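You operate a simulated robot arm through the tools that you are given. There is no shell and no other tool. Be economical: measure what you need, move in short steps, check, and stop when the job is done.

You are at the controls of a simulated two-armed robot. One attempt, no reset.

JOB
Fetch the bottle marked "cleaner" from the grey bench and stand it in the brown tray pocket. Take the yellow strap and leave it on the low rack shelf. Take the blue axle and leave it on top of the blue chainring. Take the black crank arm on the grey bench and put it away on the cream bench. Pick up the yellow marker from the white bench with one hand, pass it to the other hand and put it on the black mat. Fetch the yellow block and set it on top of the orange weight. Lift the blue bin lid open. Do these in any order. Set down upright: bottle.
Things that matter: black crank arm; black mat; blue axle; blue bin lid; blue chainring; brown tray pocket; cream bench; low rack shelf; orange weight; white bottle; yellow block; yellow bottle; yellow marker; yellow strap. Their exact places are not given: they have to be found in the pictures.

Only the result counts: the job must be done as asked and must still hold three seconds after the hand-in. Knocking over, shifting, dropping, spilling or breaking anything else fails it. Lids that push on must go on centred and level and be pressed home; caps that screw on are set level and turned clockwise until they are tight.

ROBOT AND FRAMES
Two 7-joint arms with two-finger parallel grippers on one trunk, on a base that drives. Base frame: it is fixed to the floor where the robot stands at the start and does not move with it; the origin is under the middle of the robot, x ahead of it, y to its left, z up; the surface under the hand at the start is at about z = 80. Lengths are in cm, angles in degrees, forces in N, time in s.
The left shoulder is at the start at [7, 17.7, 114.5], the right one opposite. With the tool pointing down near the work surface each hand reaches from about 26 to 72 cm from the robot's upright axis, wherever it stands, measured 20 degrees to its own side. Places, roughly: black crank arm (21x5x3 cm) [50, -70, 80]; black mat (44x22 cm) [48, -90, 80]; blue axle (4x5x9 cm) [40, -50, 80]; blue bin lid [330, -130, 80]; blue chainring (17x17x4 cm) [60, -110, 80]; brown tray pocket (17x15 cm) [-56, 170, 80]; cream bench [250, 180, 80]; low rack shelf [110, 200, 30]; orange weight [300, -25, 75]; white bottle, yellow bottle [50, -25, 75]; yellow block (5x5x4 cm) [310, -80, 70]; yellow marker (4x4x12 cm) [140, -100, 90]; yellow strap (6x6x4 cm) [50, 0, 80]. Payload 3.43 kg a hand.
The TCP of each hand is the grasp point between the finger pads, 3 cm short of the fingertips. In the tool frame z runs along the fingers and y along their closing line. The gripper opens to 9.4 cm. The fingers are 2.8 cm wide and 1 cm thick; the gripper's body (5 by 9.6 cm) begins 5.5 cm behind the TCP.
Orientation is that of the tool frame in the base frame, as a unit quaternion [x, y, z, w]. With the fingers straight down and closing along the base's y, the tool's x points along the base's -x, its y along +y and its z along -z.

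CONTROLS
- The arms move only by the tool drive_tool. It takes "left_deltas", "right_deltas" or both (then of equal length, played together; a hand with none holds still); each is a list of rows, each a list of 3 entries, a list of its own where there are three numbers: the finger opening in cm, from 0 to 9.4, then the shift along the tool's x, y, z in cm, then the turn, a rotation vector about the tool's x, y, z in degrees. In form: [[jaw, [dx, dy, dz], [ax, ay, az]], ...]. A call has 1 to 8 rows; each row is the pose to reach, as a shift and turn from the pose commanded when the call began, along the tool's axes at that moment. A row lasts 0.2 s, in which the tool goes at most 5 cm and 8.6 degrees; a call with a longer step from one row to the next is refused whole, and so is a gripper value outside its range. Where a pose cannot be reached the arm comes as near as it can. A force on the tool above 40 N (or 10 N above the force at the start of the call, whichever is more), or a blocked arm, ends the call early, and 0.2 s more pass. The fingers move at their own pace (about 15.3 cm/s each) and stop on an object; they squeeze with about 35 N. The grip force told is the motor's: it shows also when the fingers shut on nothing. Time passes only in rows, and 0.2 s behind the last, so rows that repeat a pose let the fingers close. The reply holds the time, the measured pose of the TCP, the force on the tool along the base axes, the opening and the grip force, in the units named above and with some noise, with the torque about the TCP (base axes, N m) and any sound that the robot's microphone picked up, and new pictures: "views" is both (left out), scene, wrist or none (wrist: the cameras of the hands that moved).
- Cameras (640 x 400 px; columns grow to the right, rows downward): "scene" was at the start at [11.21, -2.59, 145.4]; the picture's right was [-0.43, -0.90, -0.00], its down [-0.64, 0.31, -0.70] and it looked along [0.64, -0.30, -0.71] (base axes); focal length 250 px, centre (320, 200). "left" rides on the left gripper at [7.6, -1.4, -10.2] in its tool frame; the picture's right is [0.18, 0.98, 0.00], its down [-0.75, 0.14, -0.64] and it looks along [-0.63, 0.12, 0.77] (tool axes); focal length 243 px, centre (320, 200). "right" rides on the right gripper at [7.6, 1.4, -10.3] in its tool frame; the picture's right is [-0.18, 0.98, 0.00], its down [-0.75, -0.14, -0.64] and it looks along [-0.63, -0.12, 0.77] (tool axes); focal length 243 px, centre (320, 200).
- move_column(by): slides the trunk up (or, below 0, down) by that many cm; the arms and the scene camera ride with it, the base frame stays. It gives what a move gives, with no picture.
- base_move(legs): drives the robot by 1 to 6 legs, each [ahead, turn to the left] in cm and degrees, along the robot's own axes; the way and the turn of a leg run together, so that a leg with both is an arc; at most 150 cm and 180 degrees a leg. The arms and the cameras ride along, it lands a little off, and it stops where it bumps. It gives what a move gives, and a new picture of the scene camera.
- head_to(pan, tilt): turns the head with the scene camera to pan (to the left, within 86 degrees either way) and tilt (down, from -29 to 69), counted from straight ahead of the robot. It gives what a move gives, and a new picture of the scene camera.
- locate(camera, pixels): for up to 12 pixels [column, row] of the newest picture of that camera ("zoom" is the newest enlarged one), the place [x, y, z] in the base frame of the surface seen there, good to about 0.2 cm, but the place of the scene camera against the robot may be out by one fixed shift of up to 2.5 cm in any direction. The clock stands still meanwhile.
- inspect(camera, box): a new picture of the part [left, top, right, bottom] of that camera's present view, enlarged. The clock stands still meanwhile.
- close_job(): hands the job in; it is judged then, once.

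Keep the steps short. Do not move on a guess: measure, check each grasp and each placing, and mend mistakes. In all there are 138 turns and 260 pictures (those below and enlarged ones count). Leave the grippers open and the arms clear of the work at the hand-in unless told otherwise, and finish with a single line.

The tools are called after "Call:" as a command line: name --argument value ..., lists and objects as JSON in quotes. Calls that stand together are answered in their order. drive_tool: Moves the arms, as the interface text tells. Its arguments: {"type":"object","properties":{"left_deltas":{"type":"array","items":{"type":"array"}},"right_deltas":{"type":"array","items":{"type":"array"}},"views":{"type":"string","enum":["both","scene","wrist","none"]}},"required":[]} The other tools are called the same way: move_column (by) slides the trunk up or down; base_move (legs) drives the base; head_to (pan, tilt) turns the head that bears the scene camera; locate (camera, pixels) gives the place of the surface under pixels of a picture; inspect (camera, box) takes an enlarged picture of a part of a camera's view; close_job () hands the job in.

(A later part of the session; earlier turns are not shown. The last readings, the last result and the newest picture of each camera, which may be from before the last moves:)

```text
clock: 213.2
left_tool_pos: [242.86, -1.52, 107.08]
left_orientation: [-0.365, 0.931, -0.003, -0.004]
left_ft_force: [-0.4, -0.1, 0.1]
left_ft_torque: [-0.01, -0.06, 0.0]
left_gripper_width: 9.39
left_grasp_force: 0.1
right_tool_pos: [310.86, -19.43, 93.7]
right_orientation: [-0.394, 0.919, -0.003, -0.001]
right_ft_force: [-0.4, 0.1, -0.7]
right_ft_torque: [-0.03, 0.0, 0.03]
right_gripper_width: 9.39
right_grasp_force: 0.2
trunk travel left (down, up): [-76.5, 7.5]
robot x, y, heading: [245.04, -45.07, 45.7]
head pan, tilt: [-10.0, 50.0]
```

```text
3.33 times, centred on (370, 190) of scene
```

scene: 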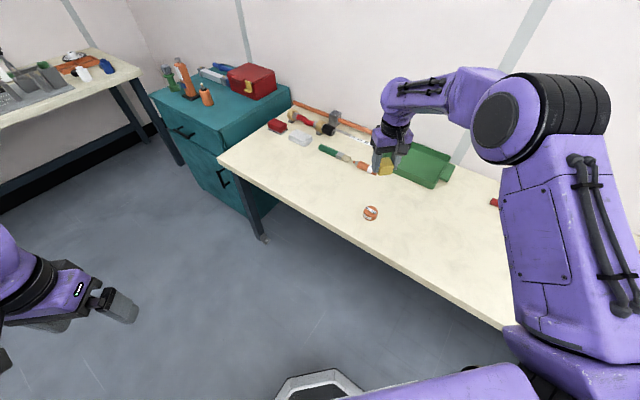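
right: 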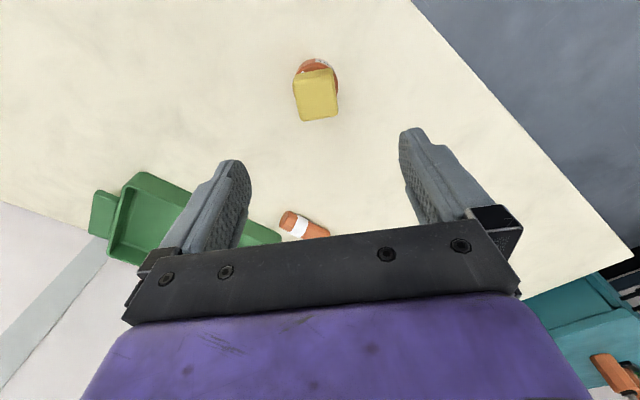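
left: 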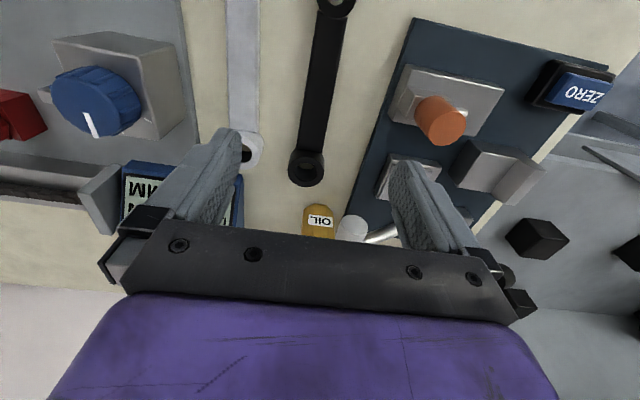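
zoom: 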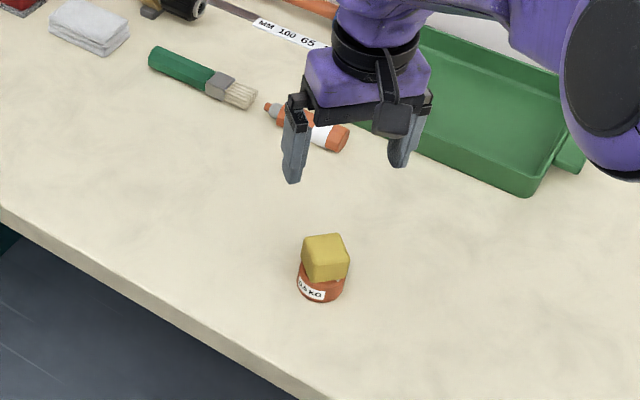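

The block sits on the weight. Now the bin: raise the hand and drive to about [258,−100], facing the bin.

Call:
drive_tool --right_deltas '[[9.4, [0, 0, -4], [0, 0, 0]], [9.4, [0, 0, -8], [0, 0, 0]]]' --views "none"

Call:
base_move --legs '[[0, -122], [56, 0], [0, 77]]'

Call:
head_to --pan -15 --tilt 40

```text
clock: 213.8
left_tool_pos: [242.97, -1.51, 107.04]
left_orientation: [-0.367, 0.93, -0.003, -0.004]
left_ft_force: [-0.9, 0.4, -0.1]
left_ft_torque: [0.0, -0.01, 0.0]
left_gripper_width: 9.39
left_grasp_force: 0.0
right_tool_pos: [310.99, -19.55, 101.77]
right_orientation: [-0.395, 0.919, -0.003, -0.001]
right_ft_force: [-1.0, 0.5, 0.6]
right_ft_torque: [0.03, 0.0, -0.03]
right_gripper_width: 9.4
right_grasp_force: 0.0
trunk travel left (down, up): [-76.5, 7.5]
robot x, y, heading: [244.85, -45.09, 45.7]
head pan, tilt: [-10.0, 50.0]
```

```text
clock: 225.5
left_tool_pos: [286.25, -68.71, 107.04]
left_orientation: [0.036, 0.999, -0.002, -0.005]
left_ft_force: [-0.4, -0.1, 0.2]
left_ft_torque: [0.0, -0.01, -0.01]
left_gripper_width: 9.4
left_grasp_force: 0.1
right_tool_pos: [319.27, -131.02, 101.61]
right_orientation: [0.005, 1.0, -0.003, -0.001]
right_ft_force: [0.1, -0.2, -0.8]
right_ft_torque: [0.0, 0.02, -0.01]
right_gripper_width: 9.4
right_grasp_force: 0.1
trunk travel left (down, up): [-76.5, 7.5]
robot x, y, heading: [255.11, -99.94, -1.6]
head pan, tilt: [-10.0, 50.0]
```

scene: 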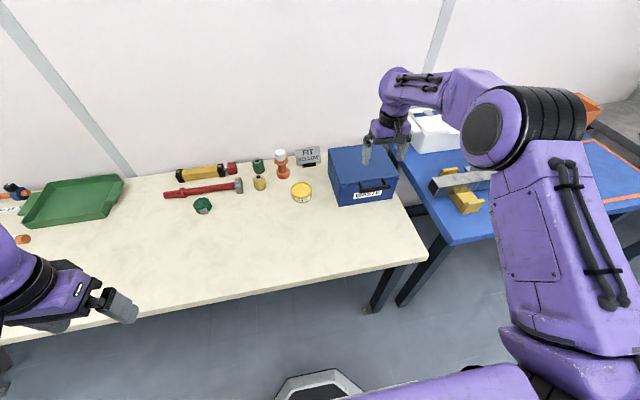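

```text
clock: 226.2
left_tool_pos: [286.12, -68.69, 107.09]
left_orientation: [0.036, 0.999, -0.001, -0.005]
left_ft_force: [0.0, -0.7, 0.5]
left_ft_torque: [-0.01, -0.02, 0.01]
left_gripper_width: 9.39
left_grasp_force: 0.0
right_tool_pos: [319.3, -130.97, 101.68]
right_orientation: [0.006, 1.0, -0.003, -0.002]
right_ft_force: [0.0, 0.7, -0.2]
right_ft_torque: [-0.02, -0.03, 0.0]
right_gripper_width: 9.4
right_grasp_force: 0.1
trunk travel left (down, up): [-76.5, 7.5]
robot x, y, heading: [255.32, -99.99, -1.6]
head pan, tilt: [-15.0, 40.0]
```

scene: 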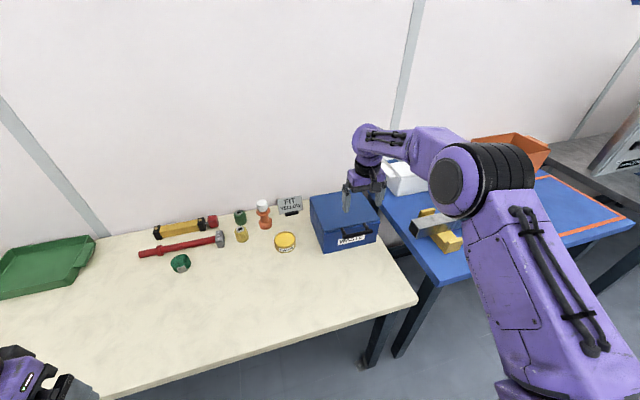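

Let me enlarge the bin from both cameras.

Call:
inspect --camera "scene" --box '[280, 170, 410, 260]'

Call:
inspect --camera "right" --box '[0, 0, 640, 400]'

```text
4.44 times, centred on (345, 215) of scene
```

zoom: 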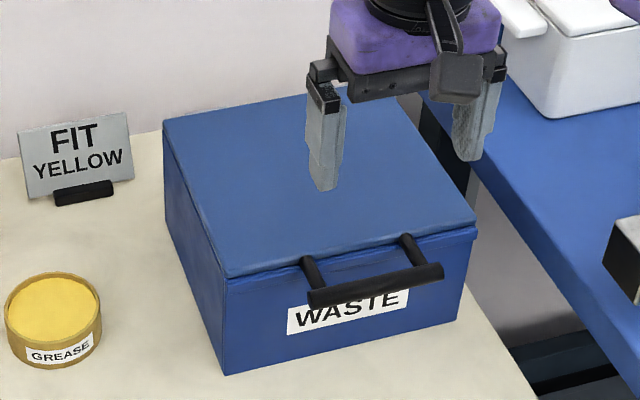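

```text
1.00 times, centred on (320, 200) of right (not enlarged: the box is as wide or as high as the picture)
```

zoom: 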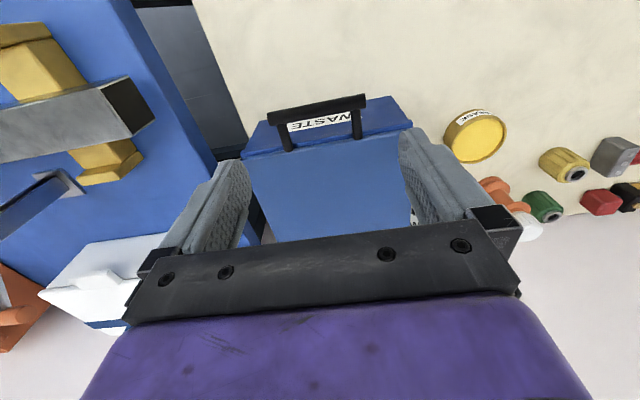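

The lid has a bar handle at its front; it hinges at the back. I measure handle and lid corners.

Call:
locate --camera "zoom" --pixels '[[272, 118], [318, 110], [362, 101], [288, 135], [356, 125], [250, 157], [408, 126], [252, 235], [300, 180], [380, 180], [330, 128], [410, 200]]'

Call:
inspect --camera "right" --box '[220, 80, 440, 240]'

Call:
locate --camera "scene" --pixels '[[310, 197], [324, 232], [376, 222], [355, 192], [325, 252], [373, 243], [356, 232], [330, 200]]'

```text
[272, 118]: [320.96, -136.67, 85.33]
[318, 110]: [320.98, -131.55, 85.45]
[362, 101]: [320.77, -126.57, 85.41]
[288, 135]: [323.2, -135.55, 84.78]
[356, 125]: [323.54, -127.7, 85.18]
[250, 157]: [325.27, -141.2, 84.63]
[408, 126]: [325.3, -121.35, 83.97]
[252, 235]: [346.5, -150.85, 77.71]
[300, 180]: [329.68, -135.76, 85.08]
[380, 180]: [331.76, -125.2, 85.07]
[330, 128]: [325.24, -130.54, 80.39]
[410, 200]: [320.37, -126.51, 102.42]
```

```text
2.50 times, centred on (330, 160) of right
```

zoom: 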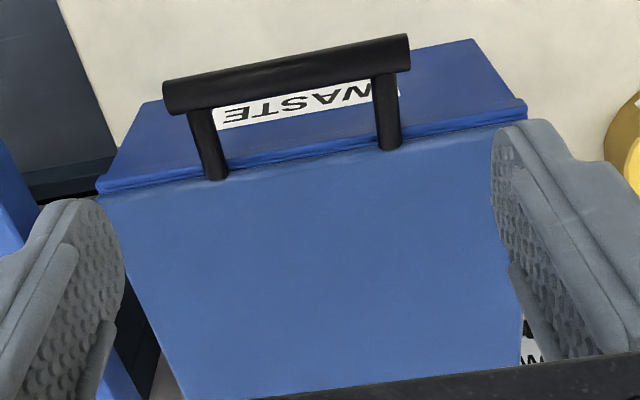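

```text
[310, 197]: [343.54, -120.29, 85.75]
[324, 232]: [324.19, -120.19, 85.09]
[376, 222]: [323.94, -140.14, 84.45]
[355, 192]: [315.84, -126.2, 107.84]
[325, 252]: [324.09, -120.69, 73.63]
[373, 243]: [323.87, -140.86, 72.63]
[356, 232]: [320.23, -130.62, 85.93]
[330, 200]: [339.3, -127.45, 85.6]
```

Handle bar: axis x≈320.9, z≈84.7, y −136.7…−126.5 (clear −134.8…−128.4 between posts). Lid hinge about x≈345, radius ≈24. Plan: drive 7 cm closer, turn the right hand 90° so the fingers close fore-aft on the bar, then swing it up on an arc.

Call:
base_move --legs '[[7, 1.5]]'

Call:
drive_tool --right_deltas '[[9.4, [1, 0, 0], [0, 0, 8.2]], [9.4, [2, 0, 0], [0, 0, 16.4]], [9.4, [3, 0, 0], [0, 0, 24.6]], [9.4, [4, 0, 0], [0, 0, 32.8]], [9.4, [5, 0, 0], [0, 0, 41]], [9.4, [5, 0, 0], [0, 0, 49.2]], [9.4, [5, 0, 0], [0, 0, 57.4]], [9.4, [5, 0, 0], [0, 0, 65.6]]]' --views "none"

Call:
drive_tool --right_deltas '[[6, [0, 0, 0], [0, 0, 8.2]], [6, [0, 0, 0], [0, 0, 16.4]], [6, [0, 0, 0], [0, 0, 24.4]], [6, [0, 0, 0], [0, 0, 24.4]]]' --views "wrist"

```text
clock: 227.2
left_tool_pos: [291.77, -68.16, 107.2]
left_orientation: [0.025, 1.0, -0.002, -0.003]
left_ft_force: [-0.8, 0.4, -0.4]
left_ft_torque: [0.0, -0.05, 0.01]
left_gripper_width: 9.41
left_grasp_force: 0.1
right_tool_pos: [326.41, -129.43, 102.05]
right_orientation: [-0.007, 1.0, -0.003, 0.0]
right_ft_force: [-0.9, -0.2, -0.2]
right_ft_torque: [0.02, -0.03, 0.04]
right_gripper_width: 9.4
right_grasp_force: 0.1
trunk travel left (down, up): [-76.5, 7.5]
robot x, y, heading: [262.04, -100.48, -0.2]
head pan, tilt: [-15.0, 40.0]
```

scene: 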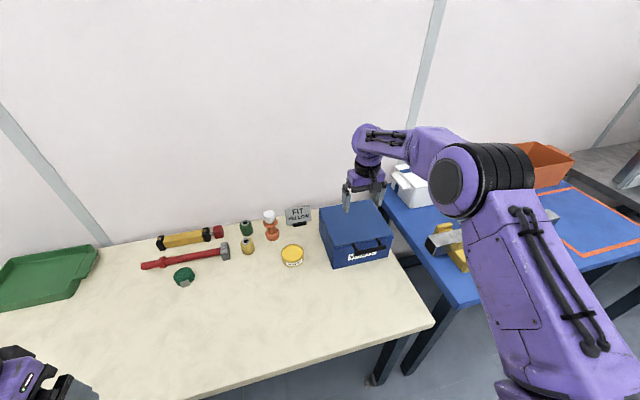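

```text
clock: 229.0
left_tool_pos: [292.28, -68.16, 107.09]
left_orientation: [0.027, 1.0, -0.001, -0.005]
left_ft_force: [-0.2, -0.5, 0.0]
left_ft_torque: [0.0, 0.03, 0.02]
left_gripper_width: 9.4
left_grasp_force: 0.1
right_tool_pos: [321.92, -129.64, 101.69]
right_orientation: [0.537, 0.843, -0.003, -0.001]
right_ft_force: [-0.3, -0.3, 0.6]
right_ft_torque: [0.02, -0.02, 0.02]
right_gripper_width: 9.38
right_grasp_force: 0.0
trunk travel left (down, up): [-76.5, 7.5]
robot x, y, heading: [262.22, -99.85, -0.1]
head pan, tilt: [-15.0, 40.0]
```

```text
clock: 230.0
left_tool_pos: [292.22, -68.23, 107.09]
left_orientation: [0.024, 1.0, -0.002, -0.005]
left_ft_force: [0.1, -1.2, 0.2]
left_ft_torque: [0.0, -0.01, 0.01]
left_gripper_width: 9.4
left_grasp_force: 0.0
right_tool_pos: [321.93, -129.55, 101.58]
right_orientation: [0.704, 0.71, -0.004, 0.0]
right_ft_force: [-0.1, 0.3, -0.2]
right_ft_torque: [-0.03, 0.01, 0.05]
right_gripper_width: 5.99
right_grasp_force: 0.2
trunk travel left (down, up): [-76.5, 7.5]
robot x, y, heading: [262.51, -99.76, -0.5]
head pan, tilt: [-15.0, 40.0]
```

right: 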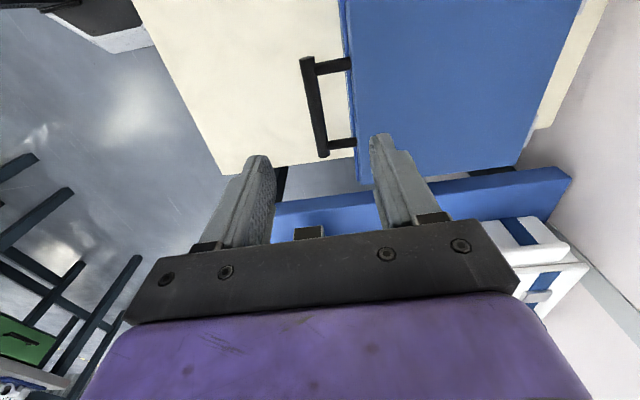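

Call:
locate --camera "right" --pixels '[[307, 65], [315, 105], [322, 145], [345, 64], [345, 142], [352, 100], [340, 100], [520, 150], [575, 20], [540, 100]]'

```text
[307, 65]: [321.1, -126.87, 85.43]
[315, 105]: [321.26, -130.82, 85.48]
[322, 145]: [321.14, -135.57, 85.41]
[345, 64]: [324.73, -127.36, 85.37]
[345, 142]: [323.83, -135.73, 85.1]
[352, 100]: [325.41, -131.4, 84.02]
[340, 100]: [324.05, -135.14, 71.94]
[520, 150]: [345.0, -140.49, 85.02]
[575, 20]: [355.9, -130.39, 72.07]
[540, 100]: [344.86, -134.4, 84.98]
```

Bar at x=321.2, y≈−131.5. I lower with a 3.4 cm opening (rear finger fits between bar and lid) and close on the bar.

Call:
drive_tool --right_deltas '[[3.4, [-1, -0.35, 2], [0, 0, 0]], [3.4, [-1.95, -0.7, 5], [0, 0, 0]], [3.4, [-1.95, -0.7, 9], [0, 0, 0]], [3.4, [-1.95, -0.7, 12.5], [0, 0, 0]], [3.4, [-1.95, -0.7, 15], [0, 0, 0]], [3.4, [-1.95, -0.7, 16.6], [0, 0, 0]], [0, [-1.95, -0.7, 16.6], [0, 0, 0]], [0, [-1.95, -0.7, 16.6], [0, 0, 0]]]' --views "wrist"

```text
clock: 231.8
left_tool_pos: [292.25, -68.11, 107.03]
left_orientation: [0.025, 1.0, -0.002, -0.006]
left_ft_force: [-0.5, -0.3, -0.1]
left_ft_torque: [0.0, 0.02, 0.01]
left_gripper_width: 9.4
left_grasp_force: 0.1
right_tool_pos: [320.98, -131.72, 84.9]
right_orientation: [0.703, 0.712, -0.003, 0.001]
right_ft_force: [1.4, 0.5, 0.0]
right_ft_torque: [-0.23, -0.01, -0.94]
right_gripper_width: 1.99
right_grasp_force: 45.0
trunk travel left (down, up): [-76.5, 7.5]
robot x, y, heading: [262.51, -99.92, -0.4]
head pan, tilt: [-15.0, 40.0]
```

right: 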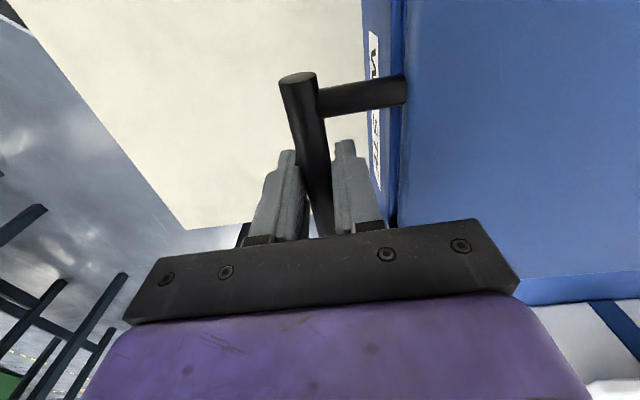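

The bar is gripped. I swing it up to 40° along the arc, tilting the tool a little forward.

Call:
drive_tool --right_deltas '[[0, [0, 0.1, -2.1], [0, 0, 0]], [0, [0, 0.37, -4.2], [-2, 0, 0]], [0, [0, 0.83, -6.3], [-4, 0, 0]], [0, [0, 1.47, -8.3], [-7, 0, 0]], [0, [0, 2.3, -10.3], [-10, 0, 0]], [0, [0, 3.26, -12.15], [-14, 0, 0]], [0, [0, 4.4, -13.9], [-18, 0, 0]], [0, [0, 5.7, -15.6], [-22, 0, 0]]]' --views "both"

```text
clock: 233.6
left_tool_pos: [291.79, -68.15, 107.44]
left_orientation: [0.025, 1.0, -0.001, -0.003]
left_ft_force: [0.2, -0.1, -0.4]
left_ft_torque: [0.01, -0.02, 0.02]
left_gripper_width: 9.36
left_grasp_force: 0.1
right_tool_pos: [326.65, -131.79, 101.12]
right_orientation: [0.689, 0.698, 0.137, 0.138]
right_ft_force: [-18.6, -10.6, 14.1]
right_ft_torque: [-0.2, 0.31, -1.35]
right_gripper_width: 1.57
right_grasp_force: 45.1
trunk travel left (down, up): [-76.5, 7.5]
robot x, y, heading: [262.09, -100.08, -0.0]
head pan, tilt: [-15.0, 40.0]
```

scene: 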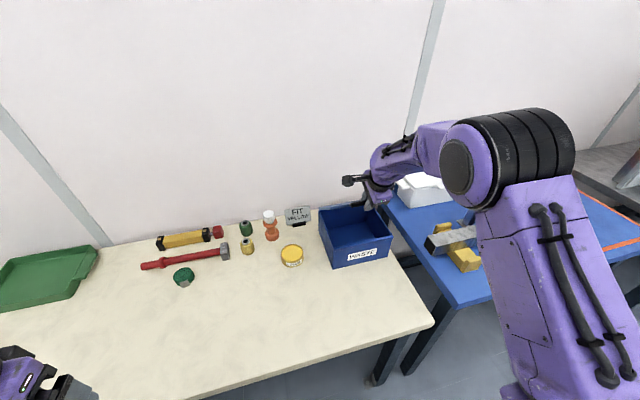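
right: 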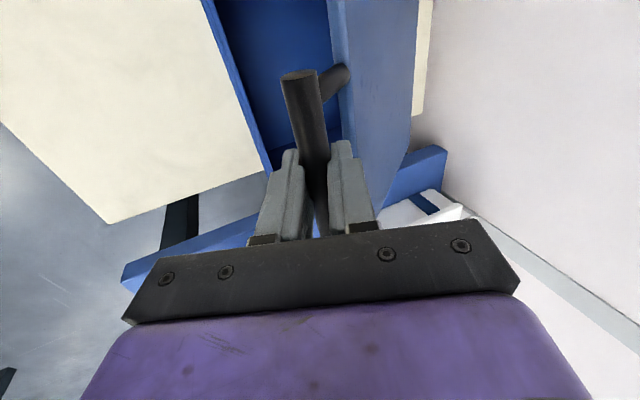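

The lid follows; the force shows my arc radius was slightly short, so I refit (hinge ≈[345.5, 85.4], R≈24.5) and continue to ~88°.

Call:
drive_tool --right_deltas '[[0, [0, 2.62, -1.65], [-3, 0, 0]], [0, [0, 5.06, -2.48], [-6, 0, 0]], [0, [0, 7.55, -3.04], [-9, 0, 0]], [0, [0, 10.1, -3.34], [-12, 0, 0]], [0, [0, 12.66, -3.37], [-15, 0, 0]], [0, [0, 15.21, -3.13], [-18, 0, 0]], [0, [0, 17.72, -2.63], [-21, 0, 0]], [0, [0, 20.16, -1.87], [-24, 0, 0]]]' --views "both"

```text
clock: 235.4
left_tool_pos: [292.43, -68.54, 107.12]
left_orientation: [0.026, 1.0, 0.0, -0.005]
left_ft_force: [-0.5, 0.1, -0.7]
left_ft_torque: [0.01, -0.02, 0.02]
left_gripper_width: 9.38
left_grasp_force: 0.0
right_tool_pos: [345.12, -131.5, 109.46]
right_orientation: [0.648, 0.656, 0.275, 0.272]
right_ft_force: [-0.7, -14.9, -4.9]
right_ft_torque: [0.47, 0.15, -1.22]
right_gripper_width: 1.56
right_grasp_force: 45.1
trunk travel left (down, up): [-76.5, 7.5]
robot x, y, heading: [262.41, -100.21, -0.3]
head pan, tilt: [-15.0, 40.0]
```

scene: 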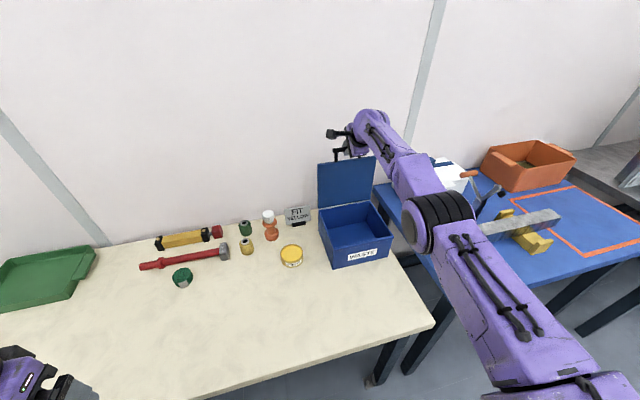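
right: 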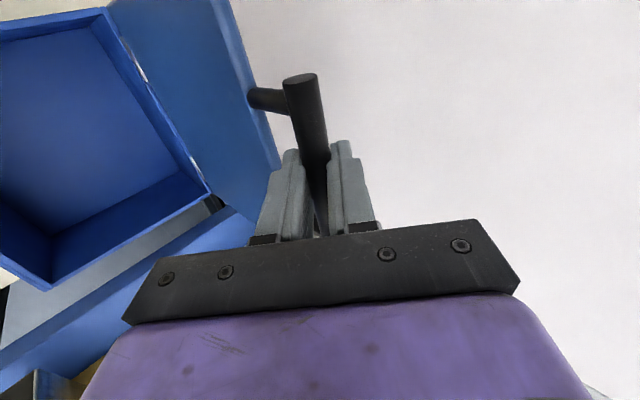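

The lid stands upright. I push it past the vertical, to about 106°, watching the force.

Call:
drive_tool --right_deltas '[[0, [0, 0.9, 0.9], [0, 0, 0]], [0, [0, 1.74, 1.88], [-2, 0, 0]], [0, [0, 2.5, 2.9], [-3, 0, 0]], [0, [0, 3.28, 3.94], [-4, 0, 0]], [0, [0, 3.95, 5.0], [-5, 0, 0]], [0, [0, 4.59, 6.14], [-6, 0, 0]]]' --views "both"

```text
clock: 236.5
left_tool_pos: [292.46, -68.23, 107.04]
left_orientation: [0.026, 1.0, -0.001, -0.007]
left_ft_force: [-0.5, 0.0, -0.4]
left_ft_torque: [-0.02, 0.0, 0.0]
left_gripper_width: 9.39
left_grasp_force: 0.0
right_tool_pos: [345.9, -131.4, 109.3]
right_orientation: [0.638, 0.638, 0.304, 0.306]
right_ft_force: [-1.3, -15.9, 4.2]
right_ft_torque: [0.98, 0.19, -0.86]
right_gripper_width: 1.51
right_grasp_force: 44.8
right hand out of reach, approached as far as the arm can: row 1, 2, 3, 4, 5
trunk travel left (down, up): [-76.5, 7.5]
robot x, y, heading: [261.86, -100.24, -0.6]
head pan, tilt: [-15.0, 40.0]
stopped in row 5 (right hand): the force on the tool passed its limit at 47 N (the readings are from after the stop); the commanded pose is now the measured one
```

scene: 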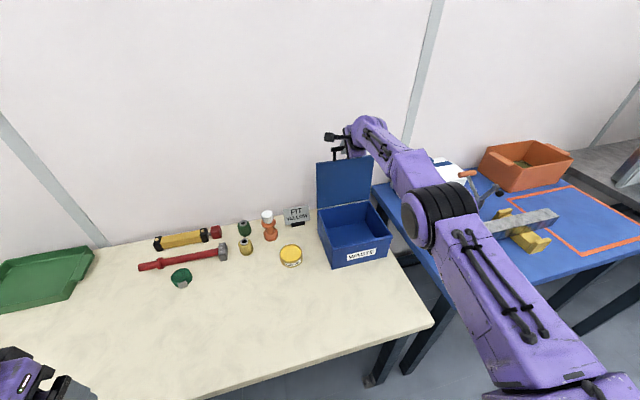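
right: 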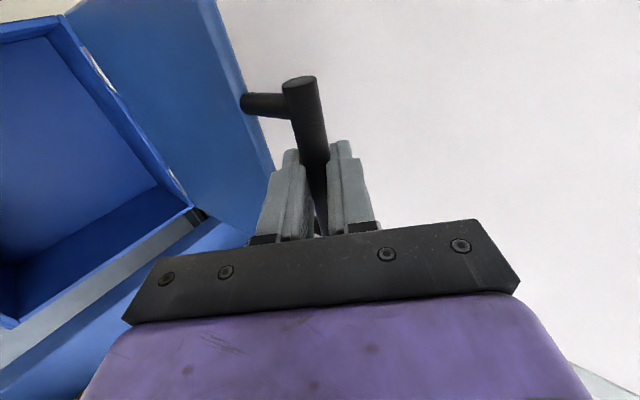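

Arm reach ends at ≈91°. I let the base carry it 4 cm further (the arc is nearly horizontal here).

Call:
base_move --legs '[[4, 0]]'

```text
clock: 237.4
left_tool_pos: [296.24, -68.69, 107.16]
left_orientation: [0.026, 1.0, 0.0, -0.004]
left_ft_force: [-0.2, 0.3, 0.4]
left_ft_torque: [-0.03, -0.02, -0.02]
left_gripper_width: 9.41
left_grasp_force: 0.0
right_tool_pos: [349.48, -131.28, 108.87]
right_orientation: [0.637, 0.641, 0.303, 0.301]
right_ft_force: [-5.1, -13.7, -14.3]
right_ft_torque: [0.47, 0.38, -0.02]
right_gripper_width: 1.54
right_grasp_force: 45.0
trunk travel left (down, up): [-76.5, 7.5]
robot x, y, heading: [266.75, -100.17, -0.4]
head pan, tilt: [-15.0, 40.0]
```

scene: 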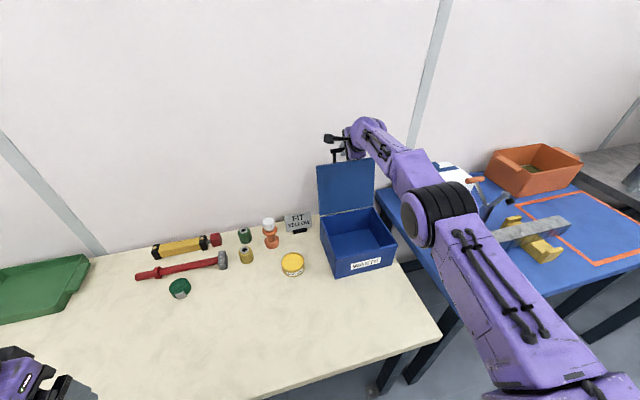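

Lid ≈99°. I open the fingers and withdraw along the tool axis.

Call:
drive_tool --right_deltas '[[3.4, [0, 0, 0], [0, 0, 0]], [3.6, [0, 0, 0], [0, 0, 0]], [3.6, [0, 0, -2], [0, 0, 0]], [3.6, [0, 0, -5], [0, 0, 0]], [3.6, [0, 0, -9], [0, 0, 0]], [3.6, [0, 0, -13], [0, 0, 0]], [3.6, [0, 0, -17], [0, 0, 0]]]' --views "both"

```text
clock: 239.0
left_tool_pos: [296.17, -68.17, 107.1]
left_orientation: [0.025, 1.0, -0.002, -0.004]
left_ft_force: [-0.7, 0.1, 0.0]
left_ft_torque: [0.01, 0.0, -0.02]
left_gripper_width: 9.39
left_grasp_force: 0.1
right_tool_pos: [336.52, -130.85, 119.82]
right_orientation: [0.638, 0.641, 0.301, 0.302]
right_ft_force: [-0.4, -0.3, 0.5]
right_ft_torque: [0.01, 0.02, -0.03]
right_gripper_width: 3.58
right_grasp_force: 0.1
trunk travel left (down, up): [-76.5, 7.5]
robot x, y, heading: [266.36, -100.09, -0.3]
head pan, tilt: [-15.0, 40.0]
```

scene: 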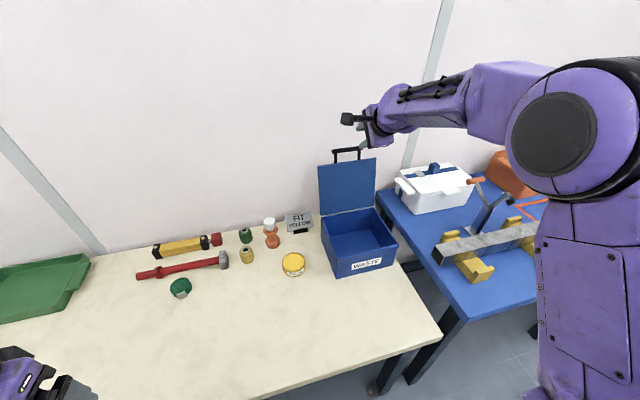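
right: 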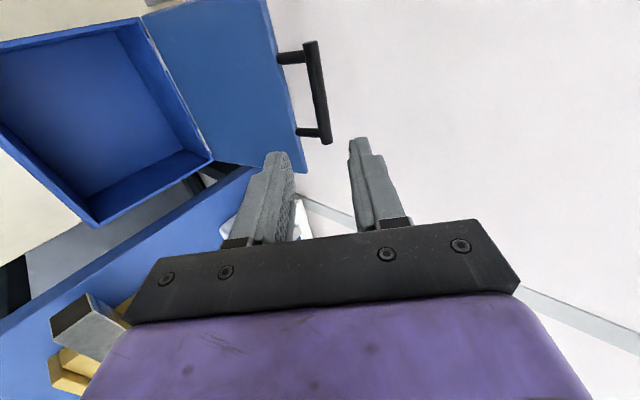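

The lid stays open by itself. I straighten and retract the right hand, back away from the bench, and turn to see the white bench.

Call:
drive_tool --right_deltas '[[3.6, [0, -1.6, -1.9], [0, 0, 0]], [3.6, [0, -3.2, -3.8], [7, 0, 0]], [3.6, [0, -4.8, -5.7], [14, 0, 0]], [3.6, [0, -6.4, -7.6], [21, 0, 0]], [6, [0, -8, -9.5], [28, 0, 0]], [9.4, [0, -9.6, -11.4], [35, 0, 0]], [9.4, [0, -11.2, -13.3], [43, 0, 0]], [9.4, [0, -12.6, -15.4], [50.5, 0, 0]]]' --views "none"

Call:
base_move --legs '[[-40, 0], [0, 180]]'

Call:
head_to --pan 0 --tilt 40

```text
clock: 240.8
left_tool_pos: [296.46, -68.19, 107.04]
left_orientation: [0.025, 1.0, -0.001, -0.006]
left_ft_force: [-0.7, 0.7, -0.3]
left_ft_torque: [0.0, -0.05, 0.01]
left_gripper_width: 9.39
left_grasp_force: 0.0
right_tool_pos: [316.77, -130.99, 119.68]
right_orientation: [0.705, 0.709, -0.002, 0.0]
right_ft_force: [1.5, 0.4, -0.8]
right_ft_torque: [-0.05, -0.01, -0.01]
right_gripper_width: 9.4
right_grasp_force: 0.1
trunk travel left (down, up): [-76.5, 7.5]
robot x, y, heading: [266.63, -99.98, -0.4]
head pan, tilt: [-15.0, 40.0]
```

```text
clock: 250.8
left_tool_pos: [197.85, -132.67, 107.07]
left_orientation: [1.0, -0.002, 0.005, -0.001]
left_ft_force: [-0.8, 0.4, 0.6]
left_ft_torque: [-0.01, -0.02, 0.0]
left_gripper_width: 9.4
left_grasp_force: 0.0
right_tool_pos: [174.51, -70.97, 119.55]
right_orientation: [0.725, -0.689, -0.001, -0.001]
right_ft_force: [-0.4, -0.8, -0.6]
right_ft_torque: [0.01, -0.02, 0.0]
right_gripper_width: 9.41
right_grasp_force: 0.1
trunk travel left (down, up): [-76.5, 7.5]
robot x, y, heading: [226.3, -99.86, -178.0]
head pan, tilt: [-15.0, 40.0]
```

scene: 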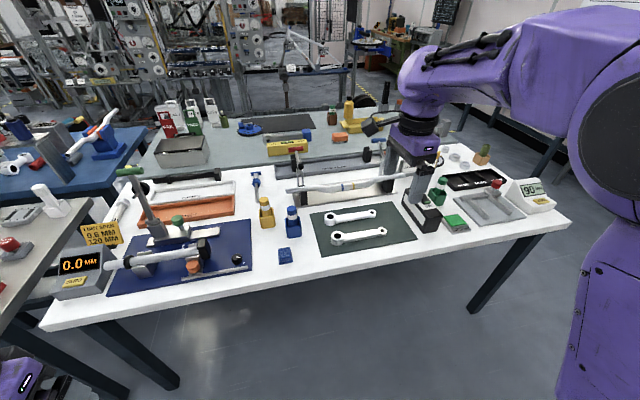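

```text
clock: 251.5
left_tool_pos: [197.88, -132.65, 107.0]
left_orientation: [1.0, -0.002, 0.005, -0.002]
left_ft_force: [0.0, -0.1, -0.4]
left_ft_torque: [-0.03, -0.04, -0.01]
left_gripper_width: 9.39
left_grasp_force: 0.0
right_tool_pos: [174.6, -71.11, 119.61]
right_orientation: [0.725, -0.689, -0.002, -0.001]
right_ft_force: [0.7, -0.2, -0.5]
right_ft_torque: [0.0, -0.02, 0.01]
right_gripper_width: 9.42
right_grasp_force: 0.0
trunk travel left (down, up): [-76.5, 7.5]
robot x, y, heading: [226.42, -99.67, -177.9]
head pan, tilt: [0.0, 40.0]
```

scene: 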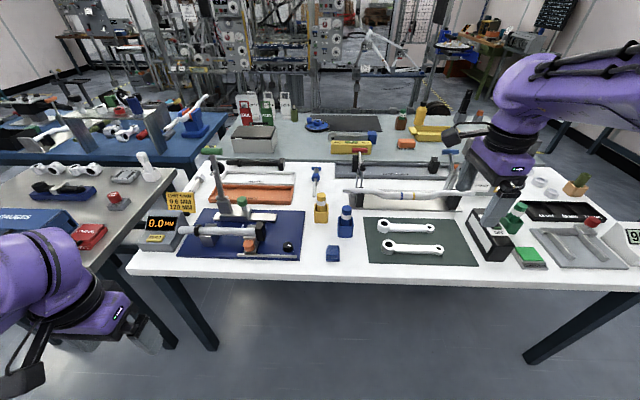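

A yellow and a blue marker stand near (321,208) and (345,220). I enlarge and measure.

Call:
inspect --camera "scene" --box '[280, 160, 400, 270]'

Call:
locate --camera "scene" --pixels '[[321, 196], [321, 205], [321, 217], [346, 210], [345, 222], [334, 255], [334, 275], [305, 225], [316, 185]]'

```text
3.64 times, centred on (340, 215) of scene
```

zoom: 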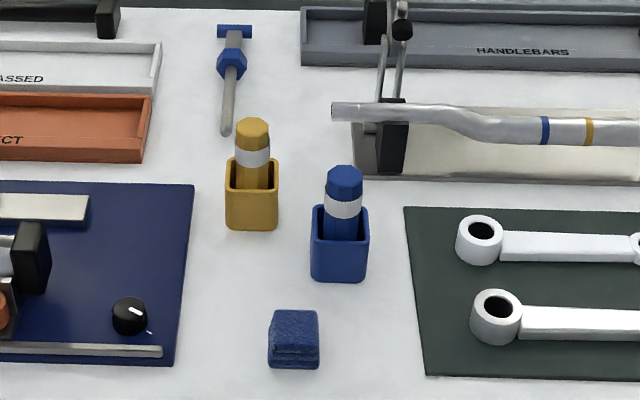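

```text
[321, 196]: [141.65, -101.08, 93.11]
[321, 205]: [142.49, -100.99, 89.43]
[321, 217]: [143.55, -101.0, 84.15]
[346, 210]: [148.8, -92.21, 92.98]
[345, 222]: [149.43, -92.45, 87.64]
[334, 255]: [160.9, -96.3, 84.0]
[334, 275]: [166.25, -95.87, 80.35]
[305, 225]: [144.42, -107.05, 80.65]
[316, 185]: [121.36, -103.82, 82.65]
```

The yellow marker stands in its yellow holder at about [141,−101], top ≈93. I'll take it with the left hand and pass it to the right. Raise the trunk for clearance and drive to about [200,−83], facing the bench.

Call:
move_column --by 7

Call:
base_move --legs '[[0, -35], [31, 0], [0, 33]]'

```text
clock: 252.6
left_tool_pos: [197.88, -132.73, 114.0]
left_orientation: [1.0, -0.002, 0.005, -0.001]
left_ft_force: [0.0, -0.7, -0.7]
left_ft_torque: [0.01, -0.01, 0.03]
left_gripper_width: 9.41
left_grasp_force: 0.1
right_tool_pos: [174.69, -71.0, 126.65]
right_orientation: [0.725, -0.689, -0.001, -0.002]
right_ft_force: [0.0, 0.0, 0.4]
right_ft_torque: [-0.01, 0.0, -0.01]
right_gripper_width: 9.4
right_grasp_force: 0.1
trunk travel left (down, up): [-83.5, 0.5]
robot x, y, heading: [226.28, -99.3, -177.7]
head pan, tilt: [0.0, 40.0]
```

```text
clock: 257.9
left_tool_pos: [170.59, -115.67, 114.1]
left_orientation: [1.0, -0.012, 0.006, -0.002]
left_ft_force: [0.1, 0.0, -0.1]
left_ft_torque: [-0.03, -0.03, 0.0]
left_gripper_width: 9.39
left_grasp_force: 0.0
right_tool_pos: [148.47, -53.61, 126.57]
right_orientation: [0.719, -0.695, -0.001, -0.001]
right_ft_force: [-0.4, -0.4, -0.7]
right_ft_torque: [-0.03, 0.0, -0.02]
right_gripper_width: 9.38
right_grasp_force: 0.0
trunk travel left (down, up): [-83.5, 0.5]
robot x, y, heading: [199.96, -82.98, -178.7]
head pan, tilt: [0.0, 40.0]
```

scene: 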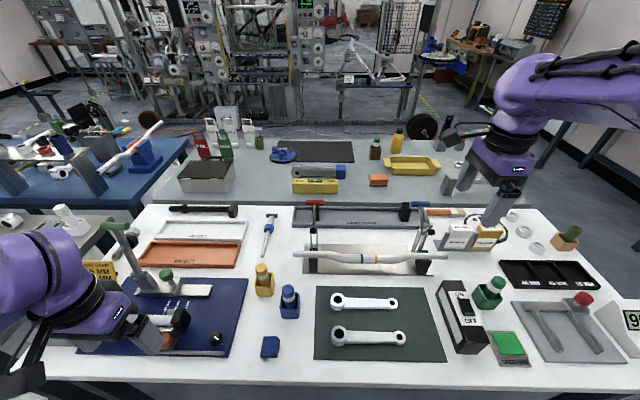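

I move the left hand over the marker, staying high.

Call:
drive_tool --left_deltas '[[9.4, [-2, -4.5, 0], [0, 0, 0]], [9.4, [-4, -9, 0], [0, 0, 0]], [9.4, [-7, -12.5, 0], [0, 0, 0]], [9.4, [-11.5, -14, 0], [0, 0, 0]], [9.4, [-16, -14.5, 0], [0, 0, 0]], [9.4, [-20.5, -14.7, 0], [0, 0, 0]], [9.4, [-25, -14.7, 0], [0, 0, 0]], [9.4, [-28.5, -14.7, 1], [0, 0, 0]]]' --views "wrist"

```text
clock: 259.7
left_tool_pos: [142.01, -100.5, 112.65]
left_orientation: [1.0, -0.013, 0.006, -0.002]
left_ft_force: [0.4, -0.9, -0.4]
left_ft_torque: [0.02, 0.01, 0.03]
left_gripper_width: 9.43
left_grasp_force: 0.2
right_tool_pos: [148.29, -53.56, 126.57]
right_orientation: [0.719, -0.695, -0.001, -0.002]
right_ft_force: [-1.3, 0.3, -0.4]
right_ft_torque: [0.01, 0.02, 0.0]
right_gripper_width: 9.39
right_grasp_force: 0.0
trunk travel left (down, up): [-83.5, 0.5]
robot x, y, heading: [200.03, -83.37, -179.0]
head pan, tilt: [0.0, 40.0]
```

left: 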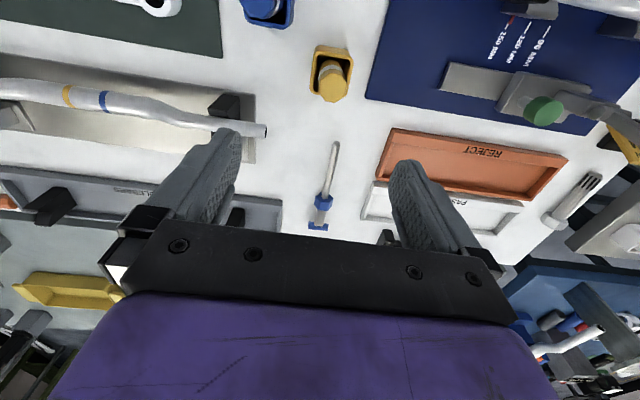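

Call:
locate --camera "left" --pixels '[[330, 88], [317, 88], [345, 90], [330, 102], [331, 72], [320, 50], [350, 60], [345, 80], [240, 128], [540, 112]]'

Call:
inspect --camera "left" --box '[280, 30, 390, 120]'

```text
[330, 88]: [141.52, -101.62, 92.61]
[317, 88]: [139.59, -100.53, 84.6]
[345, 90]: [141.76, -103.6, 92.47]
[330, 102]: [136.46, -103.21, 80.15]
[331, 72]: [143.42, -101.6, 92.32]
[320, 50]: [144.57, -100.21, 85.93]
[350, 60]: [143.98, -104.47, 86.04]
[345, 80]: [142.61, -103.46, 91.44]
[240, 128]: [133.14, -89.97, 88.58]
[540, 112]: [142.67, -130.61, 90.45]
```

```text
4.44 times, centred on (335, 75) of left
```

zoom: 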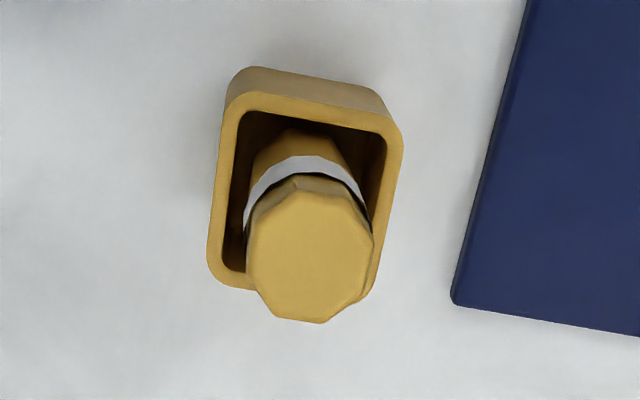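

Marker top centre [141.8,−102.0], z 92.6; holder rim z 86. I lower to TCP z≈90 (tips above the rim) and close.

Call:
drive_tool --left_deltas '[[6, [0, 1.4, 3], [0, 0, 0]], [6, [0, 1.4, 7], [0, 0, 0]], [6, [0, 1.4, 11], [0, 0, 0]], [6, [0, 1.4, 15], [0, 0, 0]], [6, [0, 1.4, 19], [0, 0, 0]], [6, [0, 1.4, 22.5], [0, 0, 0]], [0, [0, 1.4, 22.5], [0, 0, 0]], [0, [0, 1.4, 22.5], [0, 0, 0]]]' --views "wrist"

```text
clock: 261.5
left_tool_pos: [142.84, -101.72, 89.99]
left_orientation: [1.0, -0.013, 0.006, -0.001]
left_ft_force: [0.2, 0.4, 0.3]
left_ft_torque: [-0.03, -0.02, -0.03]
left_gripper_width: 3.66
left_grasp_force: 34.8
right_tool_pos: [148.48, -53.63, 126.58]
right_orientation: [0.719, -0.695, -0.001, 0.0]
right_ft_force: [-0.3, -0.2, -0.6]
right_ft_torque: [0.02, 0.02, 0.0]
right_gripper_width: 9.38
right_grasp_force: 0.0
trunk travel left (down, up): [-83.5, 0.5]
robot x, y, heading: [199.98, -83.23, -179.2]
head pan, tilt: [0.0, 40.0]
```

left: 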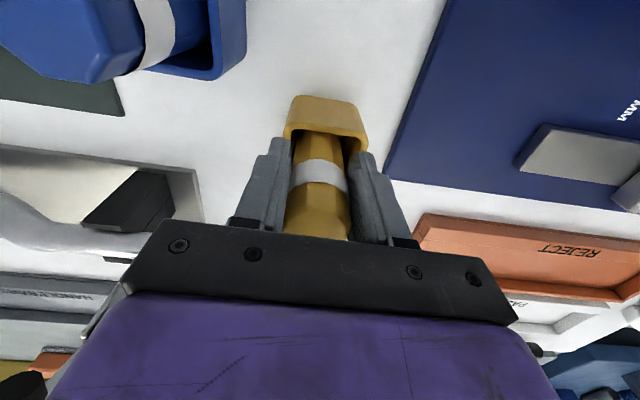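

Gripped at 3.7 cm. I pull it straight up out of the holder.

Call:
drive_tool --left_deltas '[[0, [0, 0, -1.5], [0, 0, 0]], [0, [0, 0, -4], [0, 0, 0]], [0, [0, 0, -7], [0, 0, 0]], [0, [0, 0, -11], [0, 0, 0]], [0, [0, 0, -15], [0, 0, 0]], [0, [0, 0, -20], [0, 0, 0]]]' --views "both"

```text
clock: 262.9
left_tool_pos: [142.36, -102.12, 110.32]
left_orientation: [1.0, -0.012, 0.005, -0.002]
left_ft_force: [-0.1, 1.4, -1.3]
left_ft_torque: [-0.01, 0.01, -0.01]
left_gripper_width: 3.63
left_grasp_force: 34.5
right_tool_pos: [148.6, -53.7, 126.67]
right_orientation: [0.719, -0.695, -0.001, -0.001]
right_ft_force: [0.1, -0.1, -0.1]
right_ft_torque: [0.0, 0.0, -0.02]
right_gripper_width: 9.39
right_grasp_force: 0.0
trunk travel left (down, up): [-83.5, 0.5]
robot x, y, heading: [199.75, -83.42, -179.0]
head pan, tilt: [0.0, 40.0]
```

scene: 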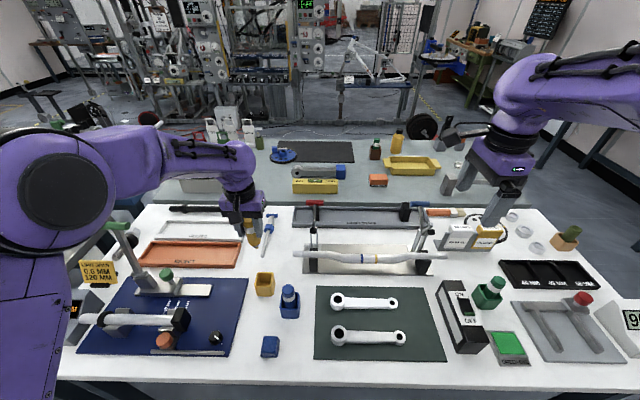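
left: 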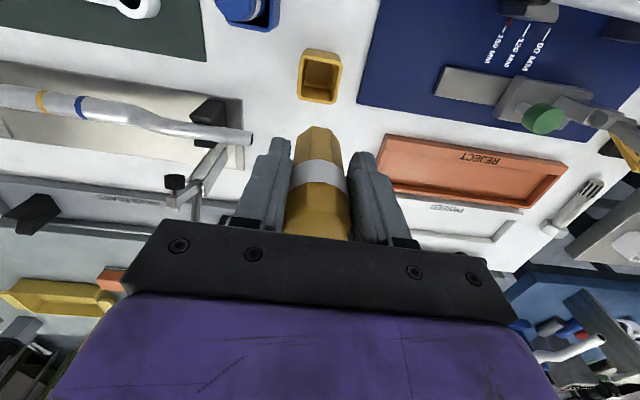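

The marker is out and its holder undisturbed. I back off into the aisle for the handover.

Call:
base_move --legs '[[-40, 0]]'

Call:
drive_tool --right_deltas '[[6, [1.8, 0, 1.3], [0, 8.4, 0]], [6, [3.6, 0, 2.6], [0, 16.8, 0]], [6, [5.4, 0, 3.9], [0, 25.2, 0]], [6, [7.2, 0, 5.2], [0, 33.6, 0]], [6, [9, 0, 6.5], [0, 42, 0]], [6, [10.8, 0, 7.8], [0, 50.4, 0]], [6, [12.6, 0, 9.1], [0, 58.8, 0]], [6, [14.4, 0, 10.4], [0, 67.2, 0]]]' --views "scene"

```text
clock: 265.4
left_tool_pos: [182.02, -101.3, 110.11]
left_orientation: [1.0, -0.014, 0.007, -0.002]
left_ft_force: [0.7, 0.3, -0.8]
left_ft_torque: [-0.03, -0.02, -0.02]
left_gripper_width: 3.59
left_grasp_force: 35.1
right_tool_pos: [188.41, -52.79, 126.58]
right_orientation: [0.717, -0.697, -0.001, -0.002]
right_ft_force: [-0.5, -0.3, 0.4]
right_ft_torque: [-0.02, -0.02, 0.01]
right_gripper_width: 9.43
right_grasp_force: 0.0
trunk travel left (down, up): [-83.5, 0.5]
robot x, y, heading: [239.38, -82.52, -179.3]
head pan, tilt: [0.0, 40.0]
```

scene: 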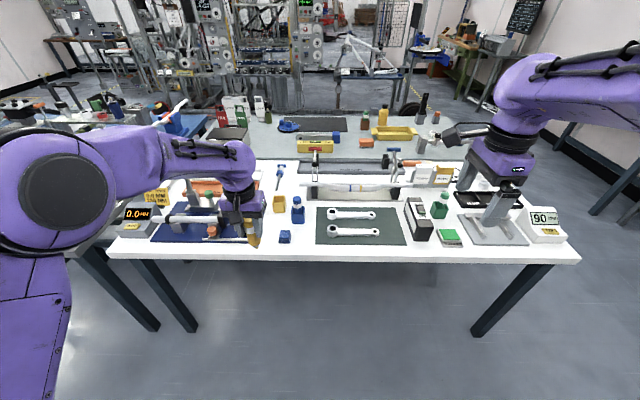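

```text
clock: 267.2
left_tool_pos: [182.14, -101.1, 110.26]
left_orientation: [1.0, -0.014, 0.006, -0.002]
left_ft_force: [0.0, 0.2, -0.5]
left_ft_torque: [0.0, -0.01, -0.02]
left_gripper_width: 3.6
left_grasp_force: 34.8
right_tool_pos: [188.73, -66.98, 116.12]
right_orientation: [0.597, -0.581, 0.397, 0.386]
right_ft_force: [-0.6, -0.1, -0.6]
right_ft_torque: [0.03, 0.0, 0.0]
right_gripper_width: 6.01
right_grasp_force: 0.1
trunk travel left (down, up): [-83.5, 0.5]
robot x, y, heading: [239.68, -82.53, -179.3]
head pan, tilt: [0.0, 40.0]
```

scene: 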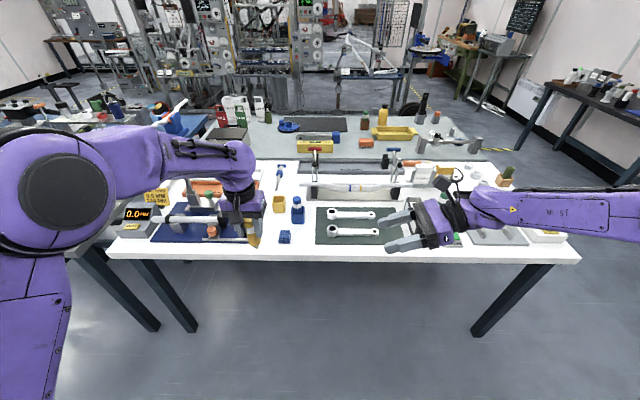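

Works well. I finish the tilt to horizontal and bring the right hand level with the lower half of the marker, still 17 cm aside.

Call:
drive_tool --right_deltas '[[8, [-0.8, 1.3, 4], [0, 7.6, 0]], [8, [-1.7, 2.6, 8.1], [0, 15.2, 0]], [8, [-2.6, 3.9, 12.2], [0, 22.8, 0]], [8, [-3.5, 5.2, 16.2], [0, 22.8, 0]], [8, [-4.3, 6.5, 20.3], [0, 22.8, 0]], [8, [-4.3, 6.5, 20.3], [0, 22.8, 0]]]' --views "both"

```text
clock: 268.6
left_tool_pos: [182.23, -101.21, 110.28]
left_orientation: [1.0, -0.014, 0.006, -0.002]
left_ft_force: [-0.2, -0.4, -0.3]
left_ft_torque: [0.01, 0.0, 0.01]
left_gripper_width: 3.62
left_grasp_force: 34.4
right_tool_pos: [183.03, -84.24, 104.12]
right_orientation: [0.507, -0.494, 0.506, 0.493]
right_ft_force: [0.5, -0.4, 0.1]
right_ft_torque: [0.0, 0.03, -0.04]
right_gripper_width: 8.0
right_grasp_force: 0.1
trunk travel left (down, up): [-83.5, 0.5]
robot x, y, heading: [239.61, -82.86, -179.1]
head pan, tilt: [0.0, 40.0]
```

scene: 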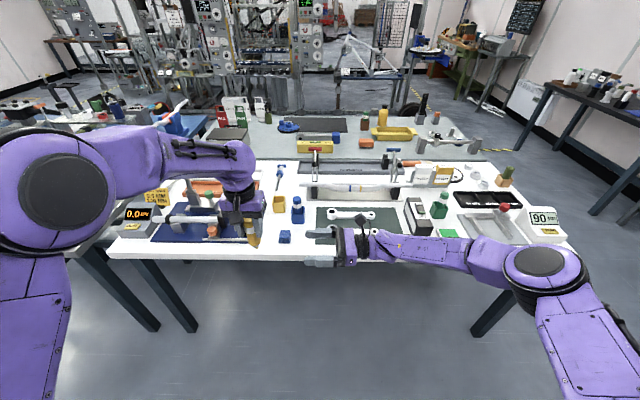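
right: 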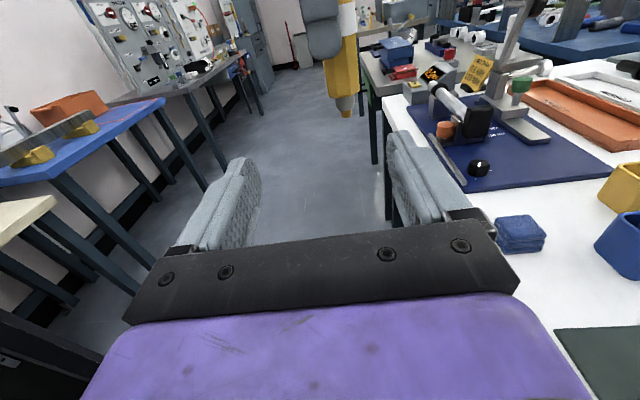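

The marker is visible ahead of the right hand, (342,40–115). I measure it from the right camera.

Call:
locate --camera "right" --pixels '[[340, 70], [343, 95], [346, 114], [328, 70], [355, 70], [345, 20], [318, 40]]'

Call:
inspect --camera "right" --box '[290, 0, 400, 130]'

```text
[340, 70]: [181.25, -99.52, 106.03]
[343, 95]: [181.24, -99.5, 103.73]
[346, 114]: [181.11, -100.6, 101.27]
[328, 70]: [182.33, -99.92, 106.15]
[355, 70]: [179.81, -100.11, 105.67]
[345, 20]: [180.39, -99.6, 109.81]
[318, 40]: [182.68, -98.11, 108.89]
```

```text
3.08 times, centred on (345, 65) of right
```

zoom: 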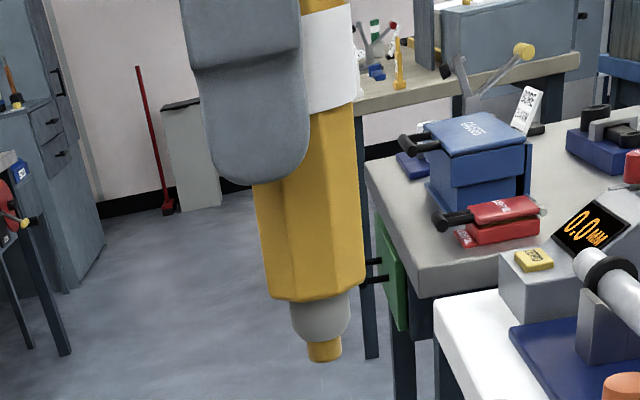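

The free octagonal body spans z≈103.6–107; marker axis ≈[181.1,−101.1]. I align (TCP z 105.2) and slide the open fingers around it.

Call:
drive_tool --right_deltas '[[8, [1.1, 2.3, 0], [0, 0, 0]], [8, [1.1, 2.3, 4.2], [0, 0, 0]], [8, [1.1, 2.3, 8.4], [0, 0, 0]], [8, [1.1, 2.3, 12.6], [0, 0, 0]], [8, [1.1, 2.3, 16.5], [0, 0, 0]], [8, [1.1, 2.3, 16.5], [0, 0, 0]]]' --views "both"

```text
clock: 270.0
left_tool_pos: [182.07, -101.17, 110.25]
left_orientation: [1.0, -0.014, 0.006, -0.001]
left_ft_force: [0.2, 0.5, -0.4]
left_ft_torque: [0.03, 0.0, 0.01]
left_gripper_width: 3.59
left_grasp_force: 35.7
right_tool_pos: [181.04, -101.03, 105.38]
right_orientation: [0.508, -0.494, 0.507, 0.491]
right_ft_force: [0.1, 0.2, -0.1]
right_ft_torque: [-0.02, 0.0, -0.02]
right_gripper_width: 7.99
right_grasp_force: 0.0
trunk travel left (down, up): [-83.5, 0.5]
robot x, y, heading: [239.41, -82.72, -179.2]
head pan, tilt: [0.0, 40.0]
```

scene: 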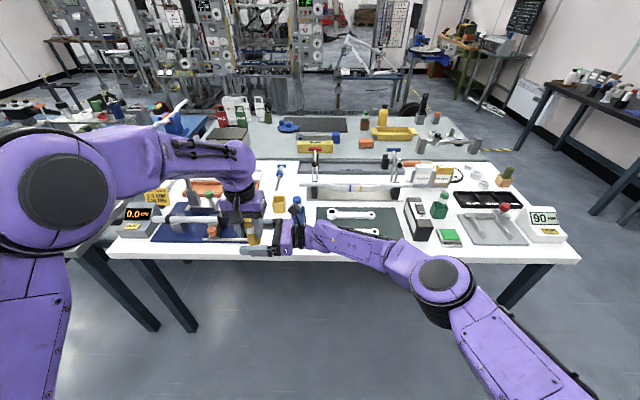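
right: 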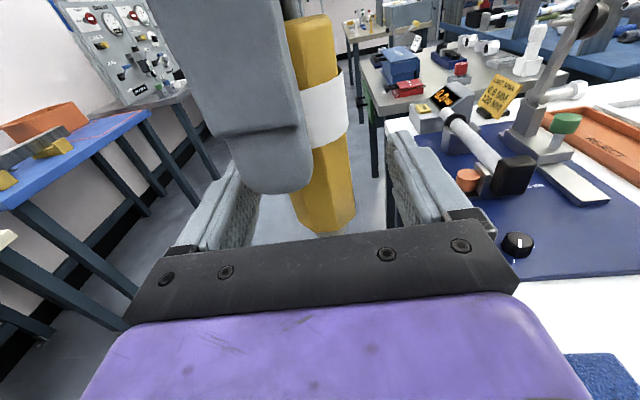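

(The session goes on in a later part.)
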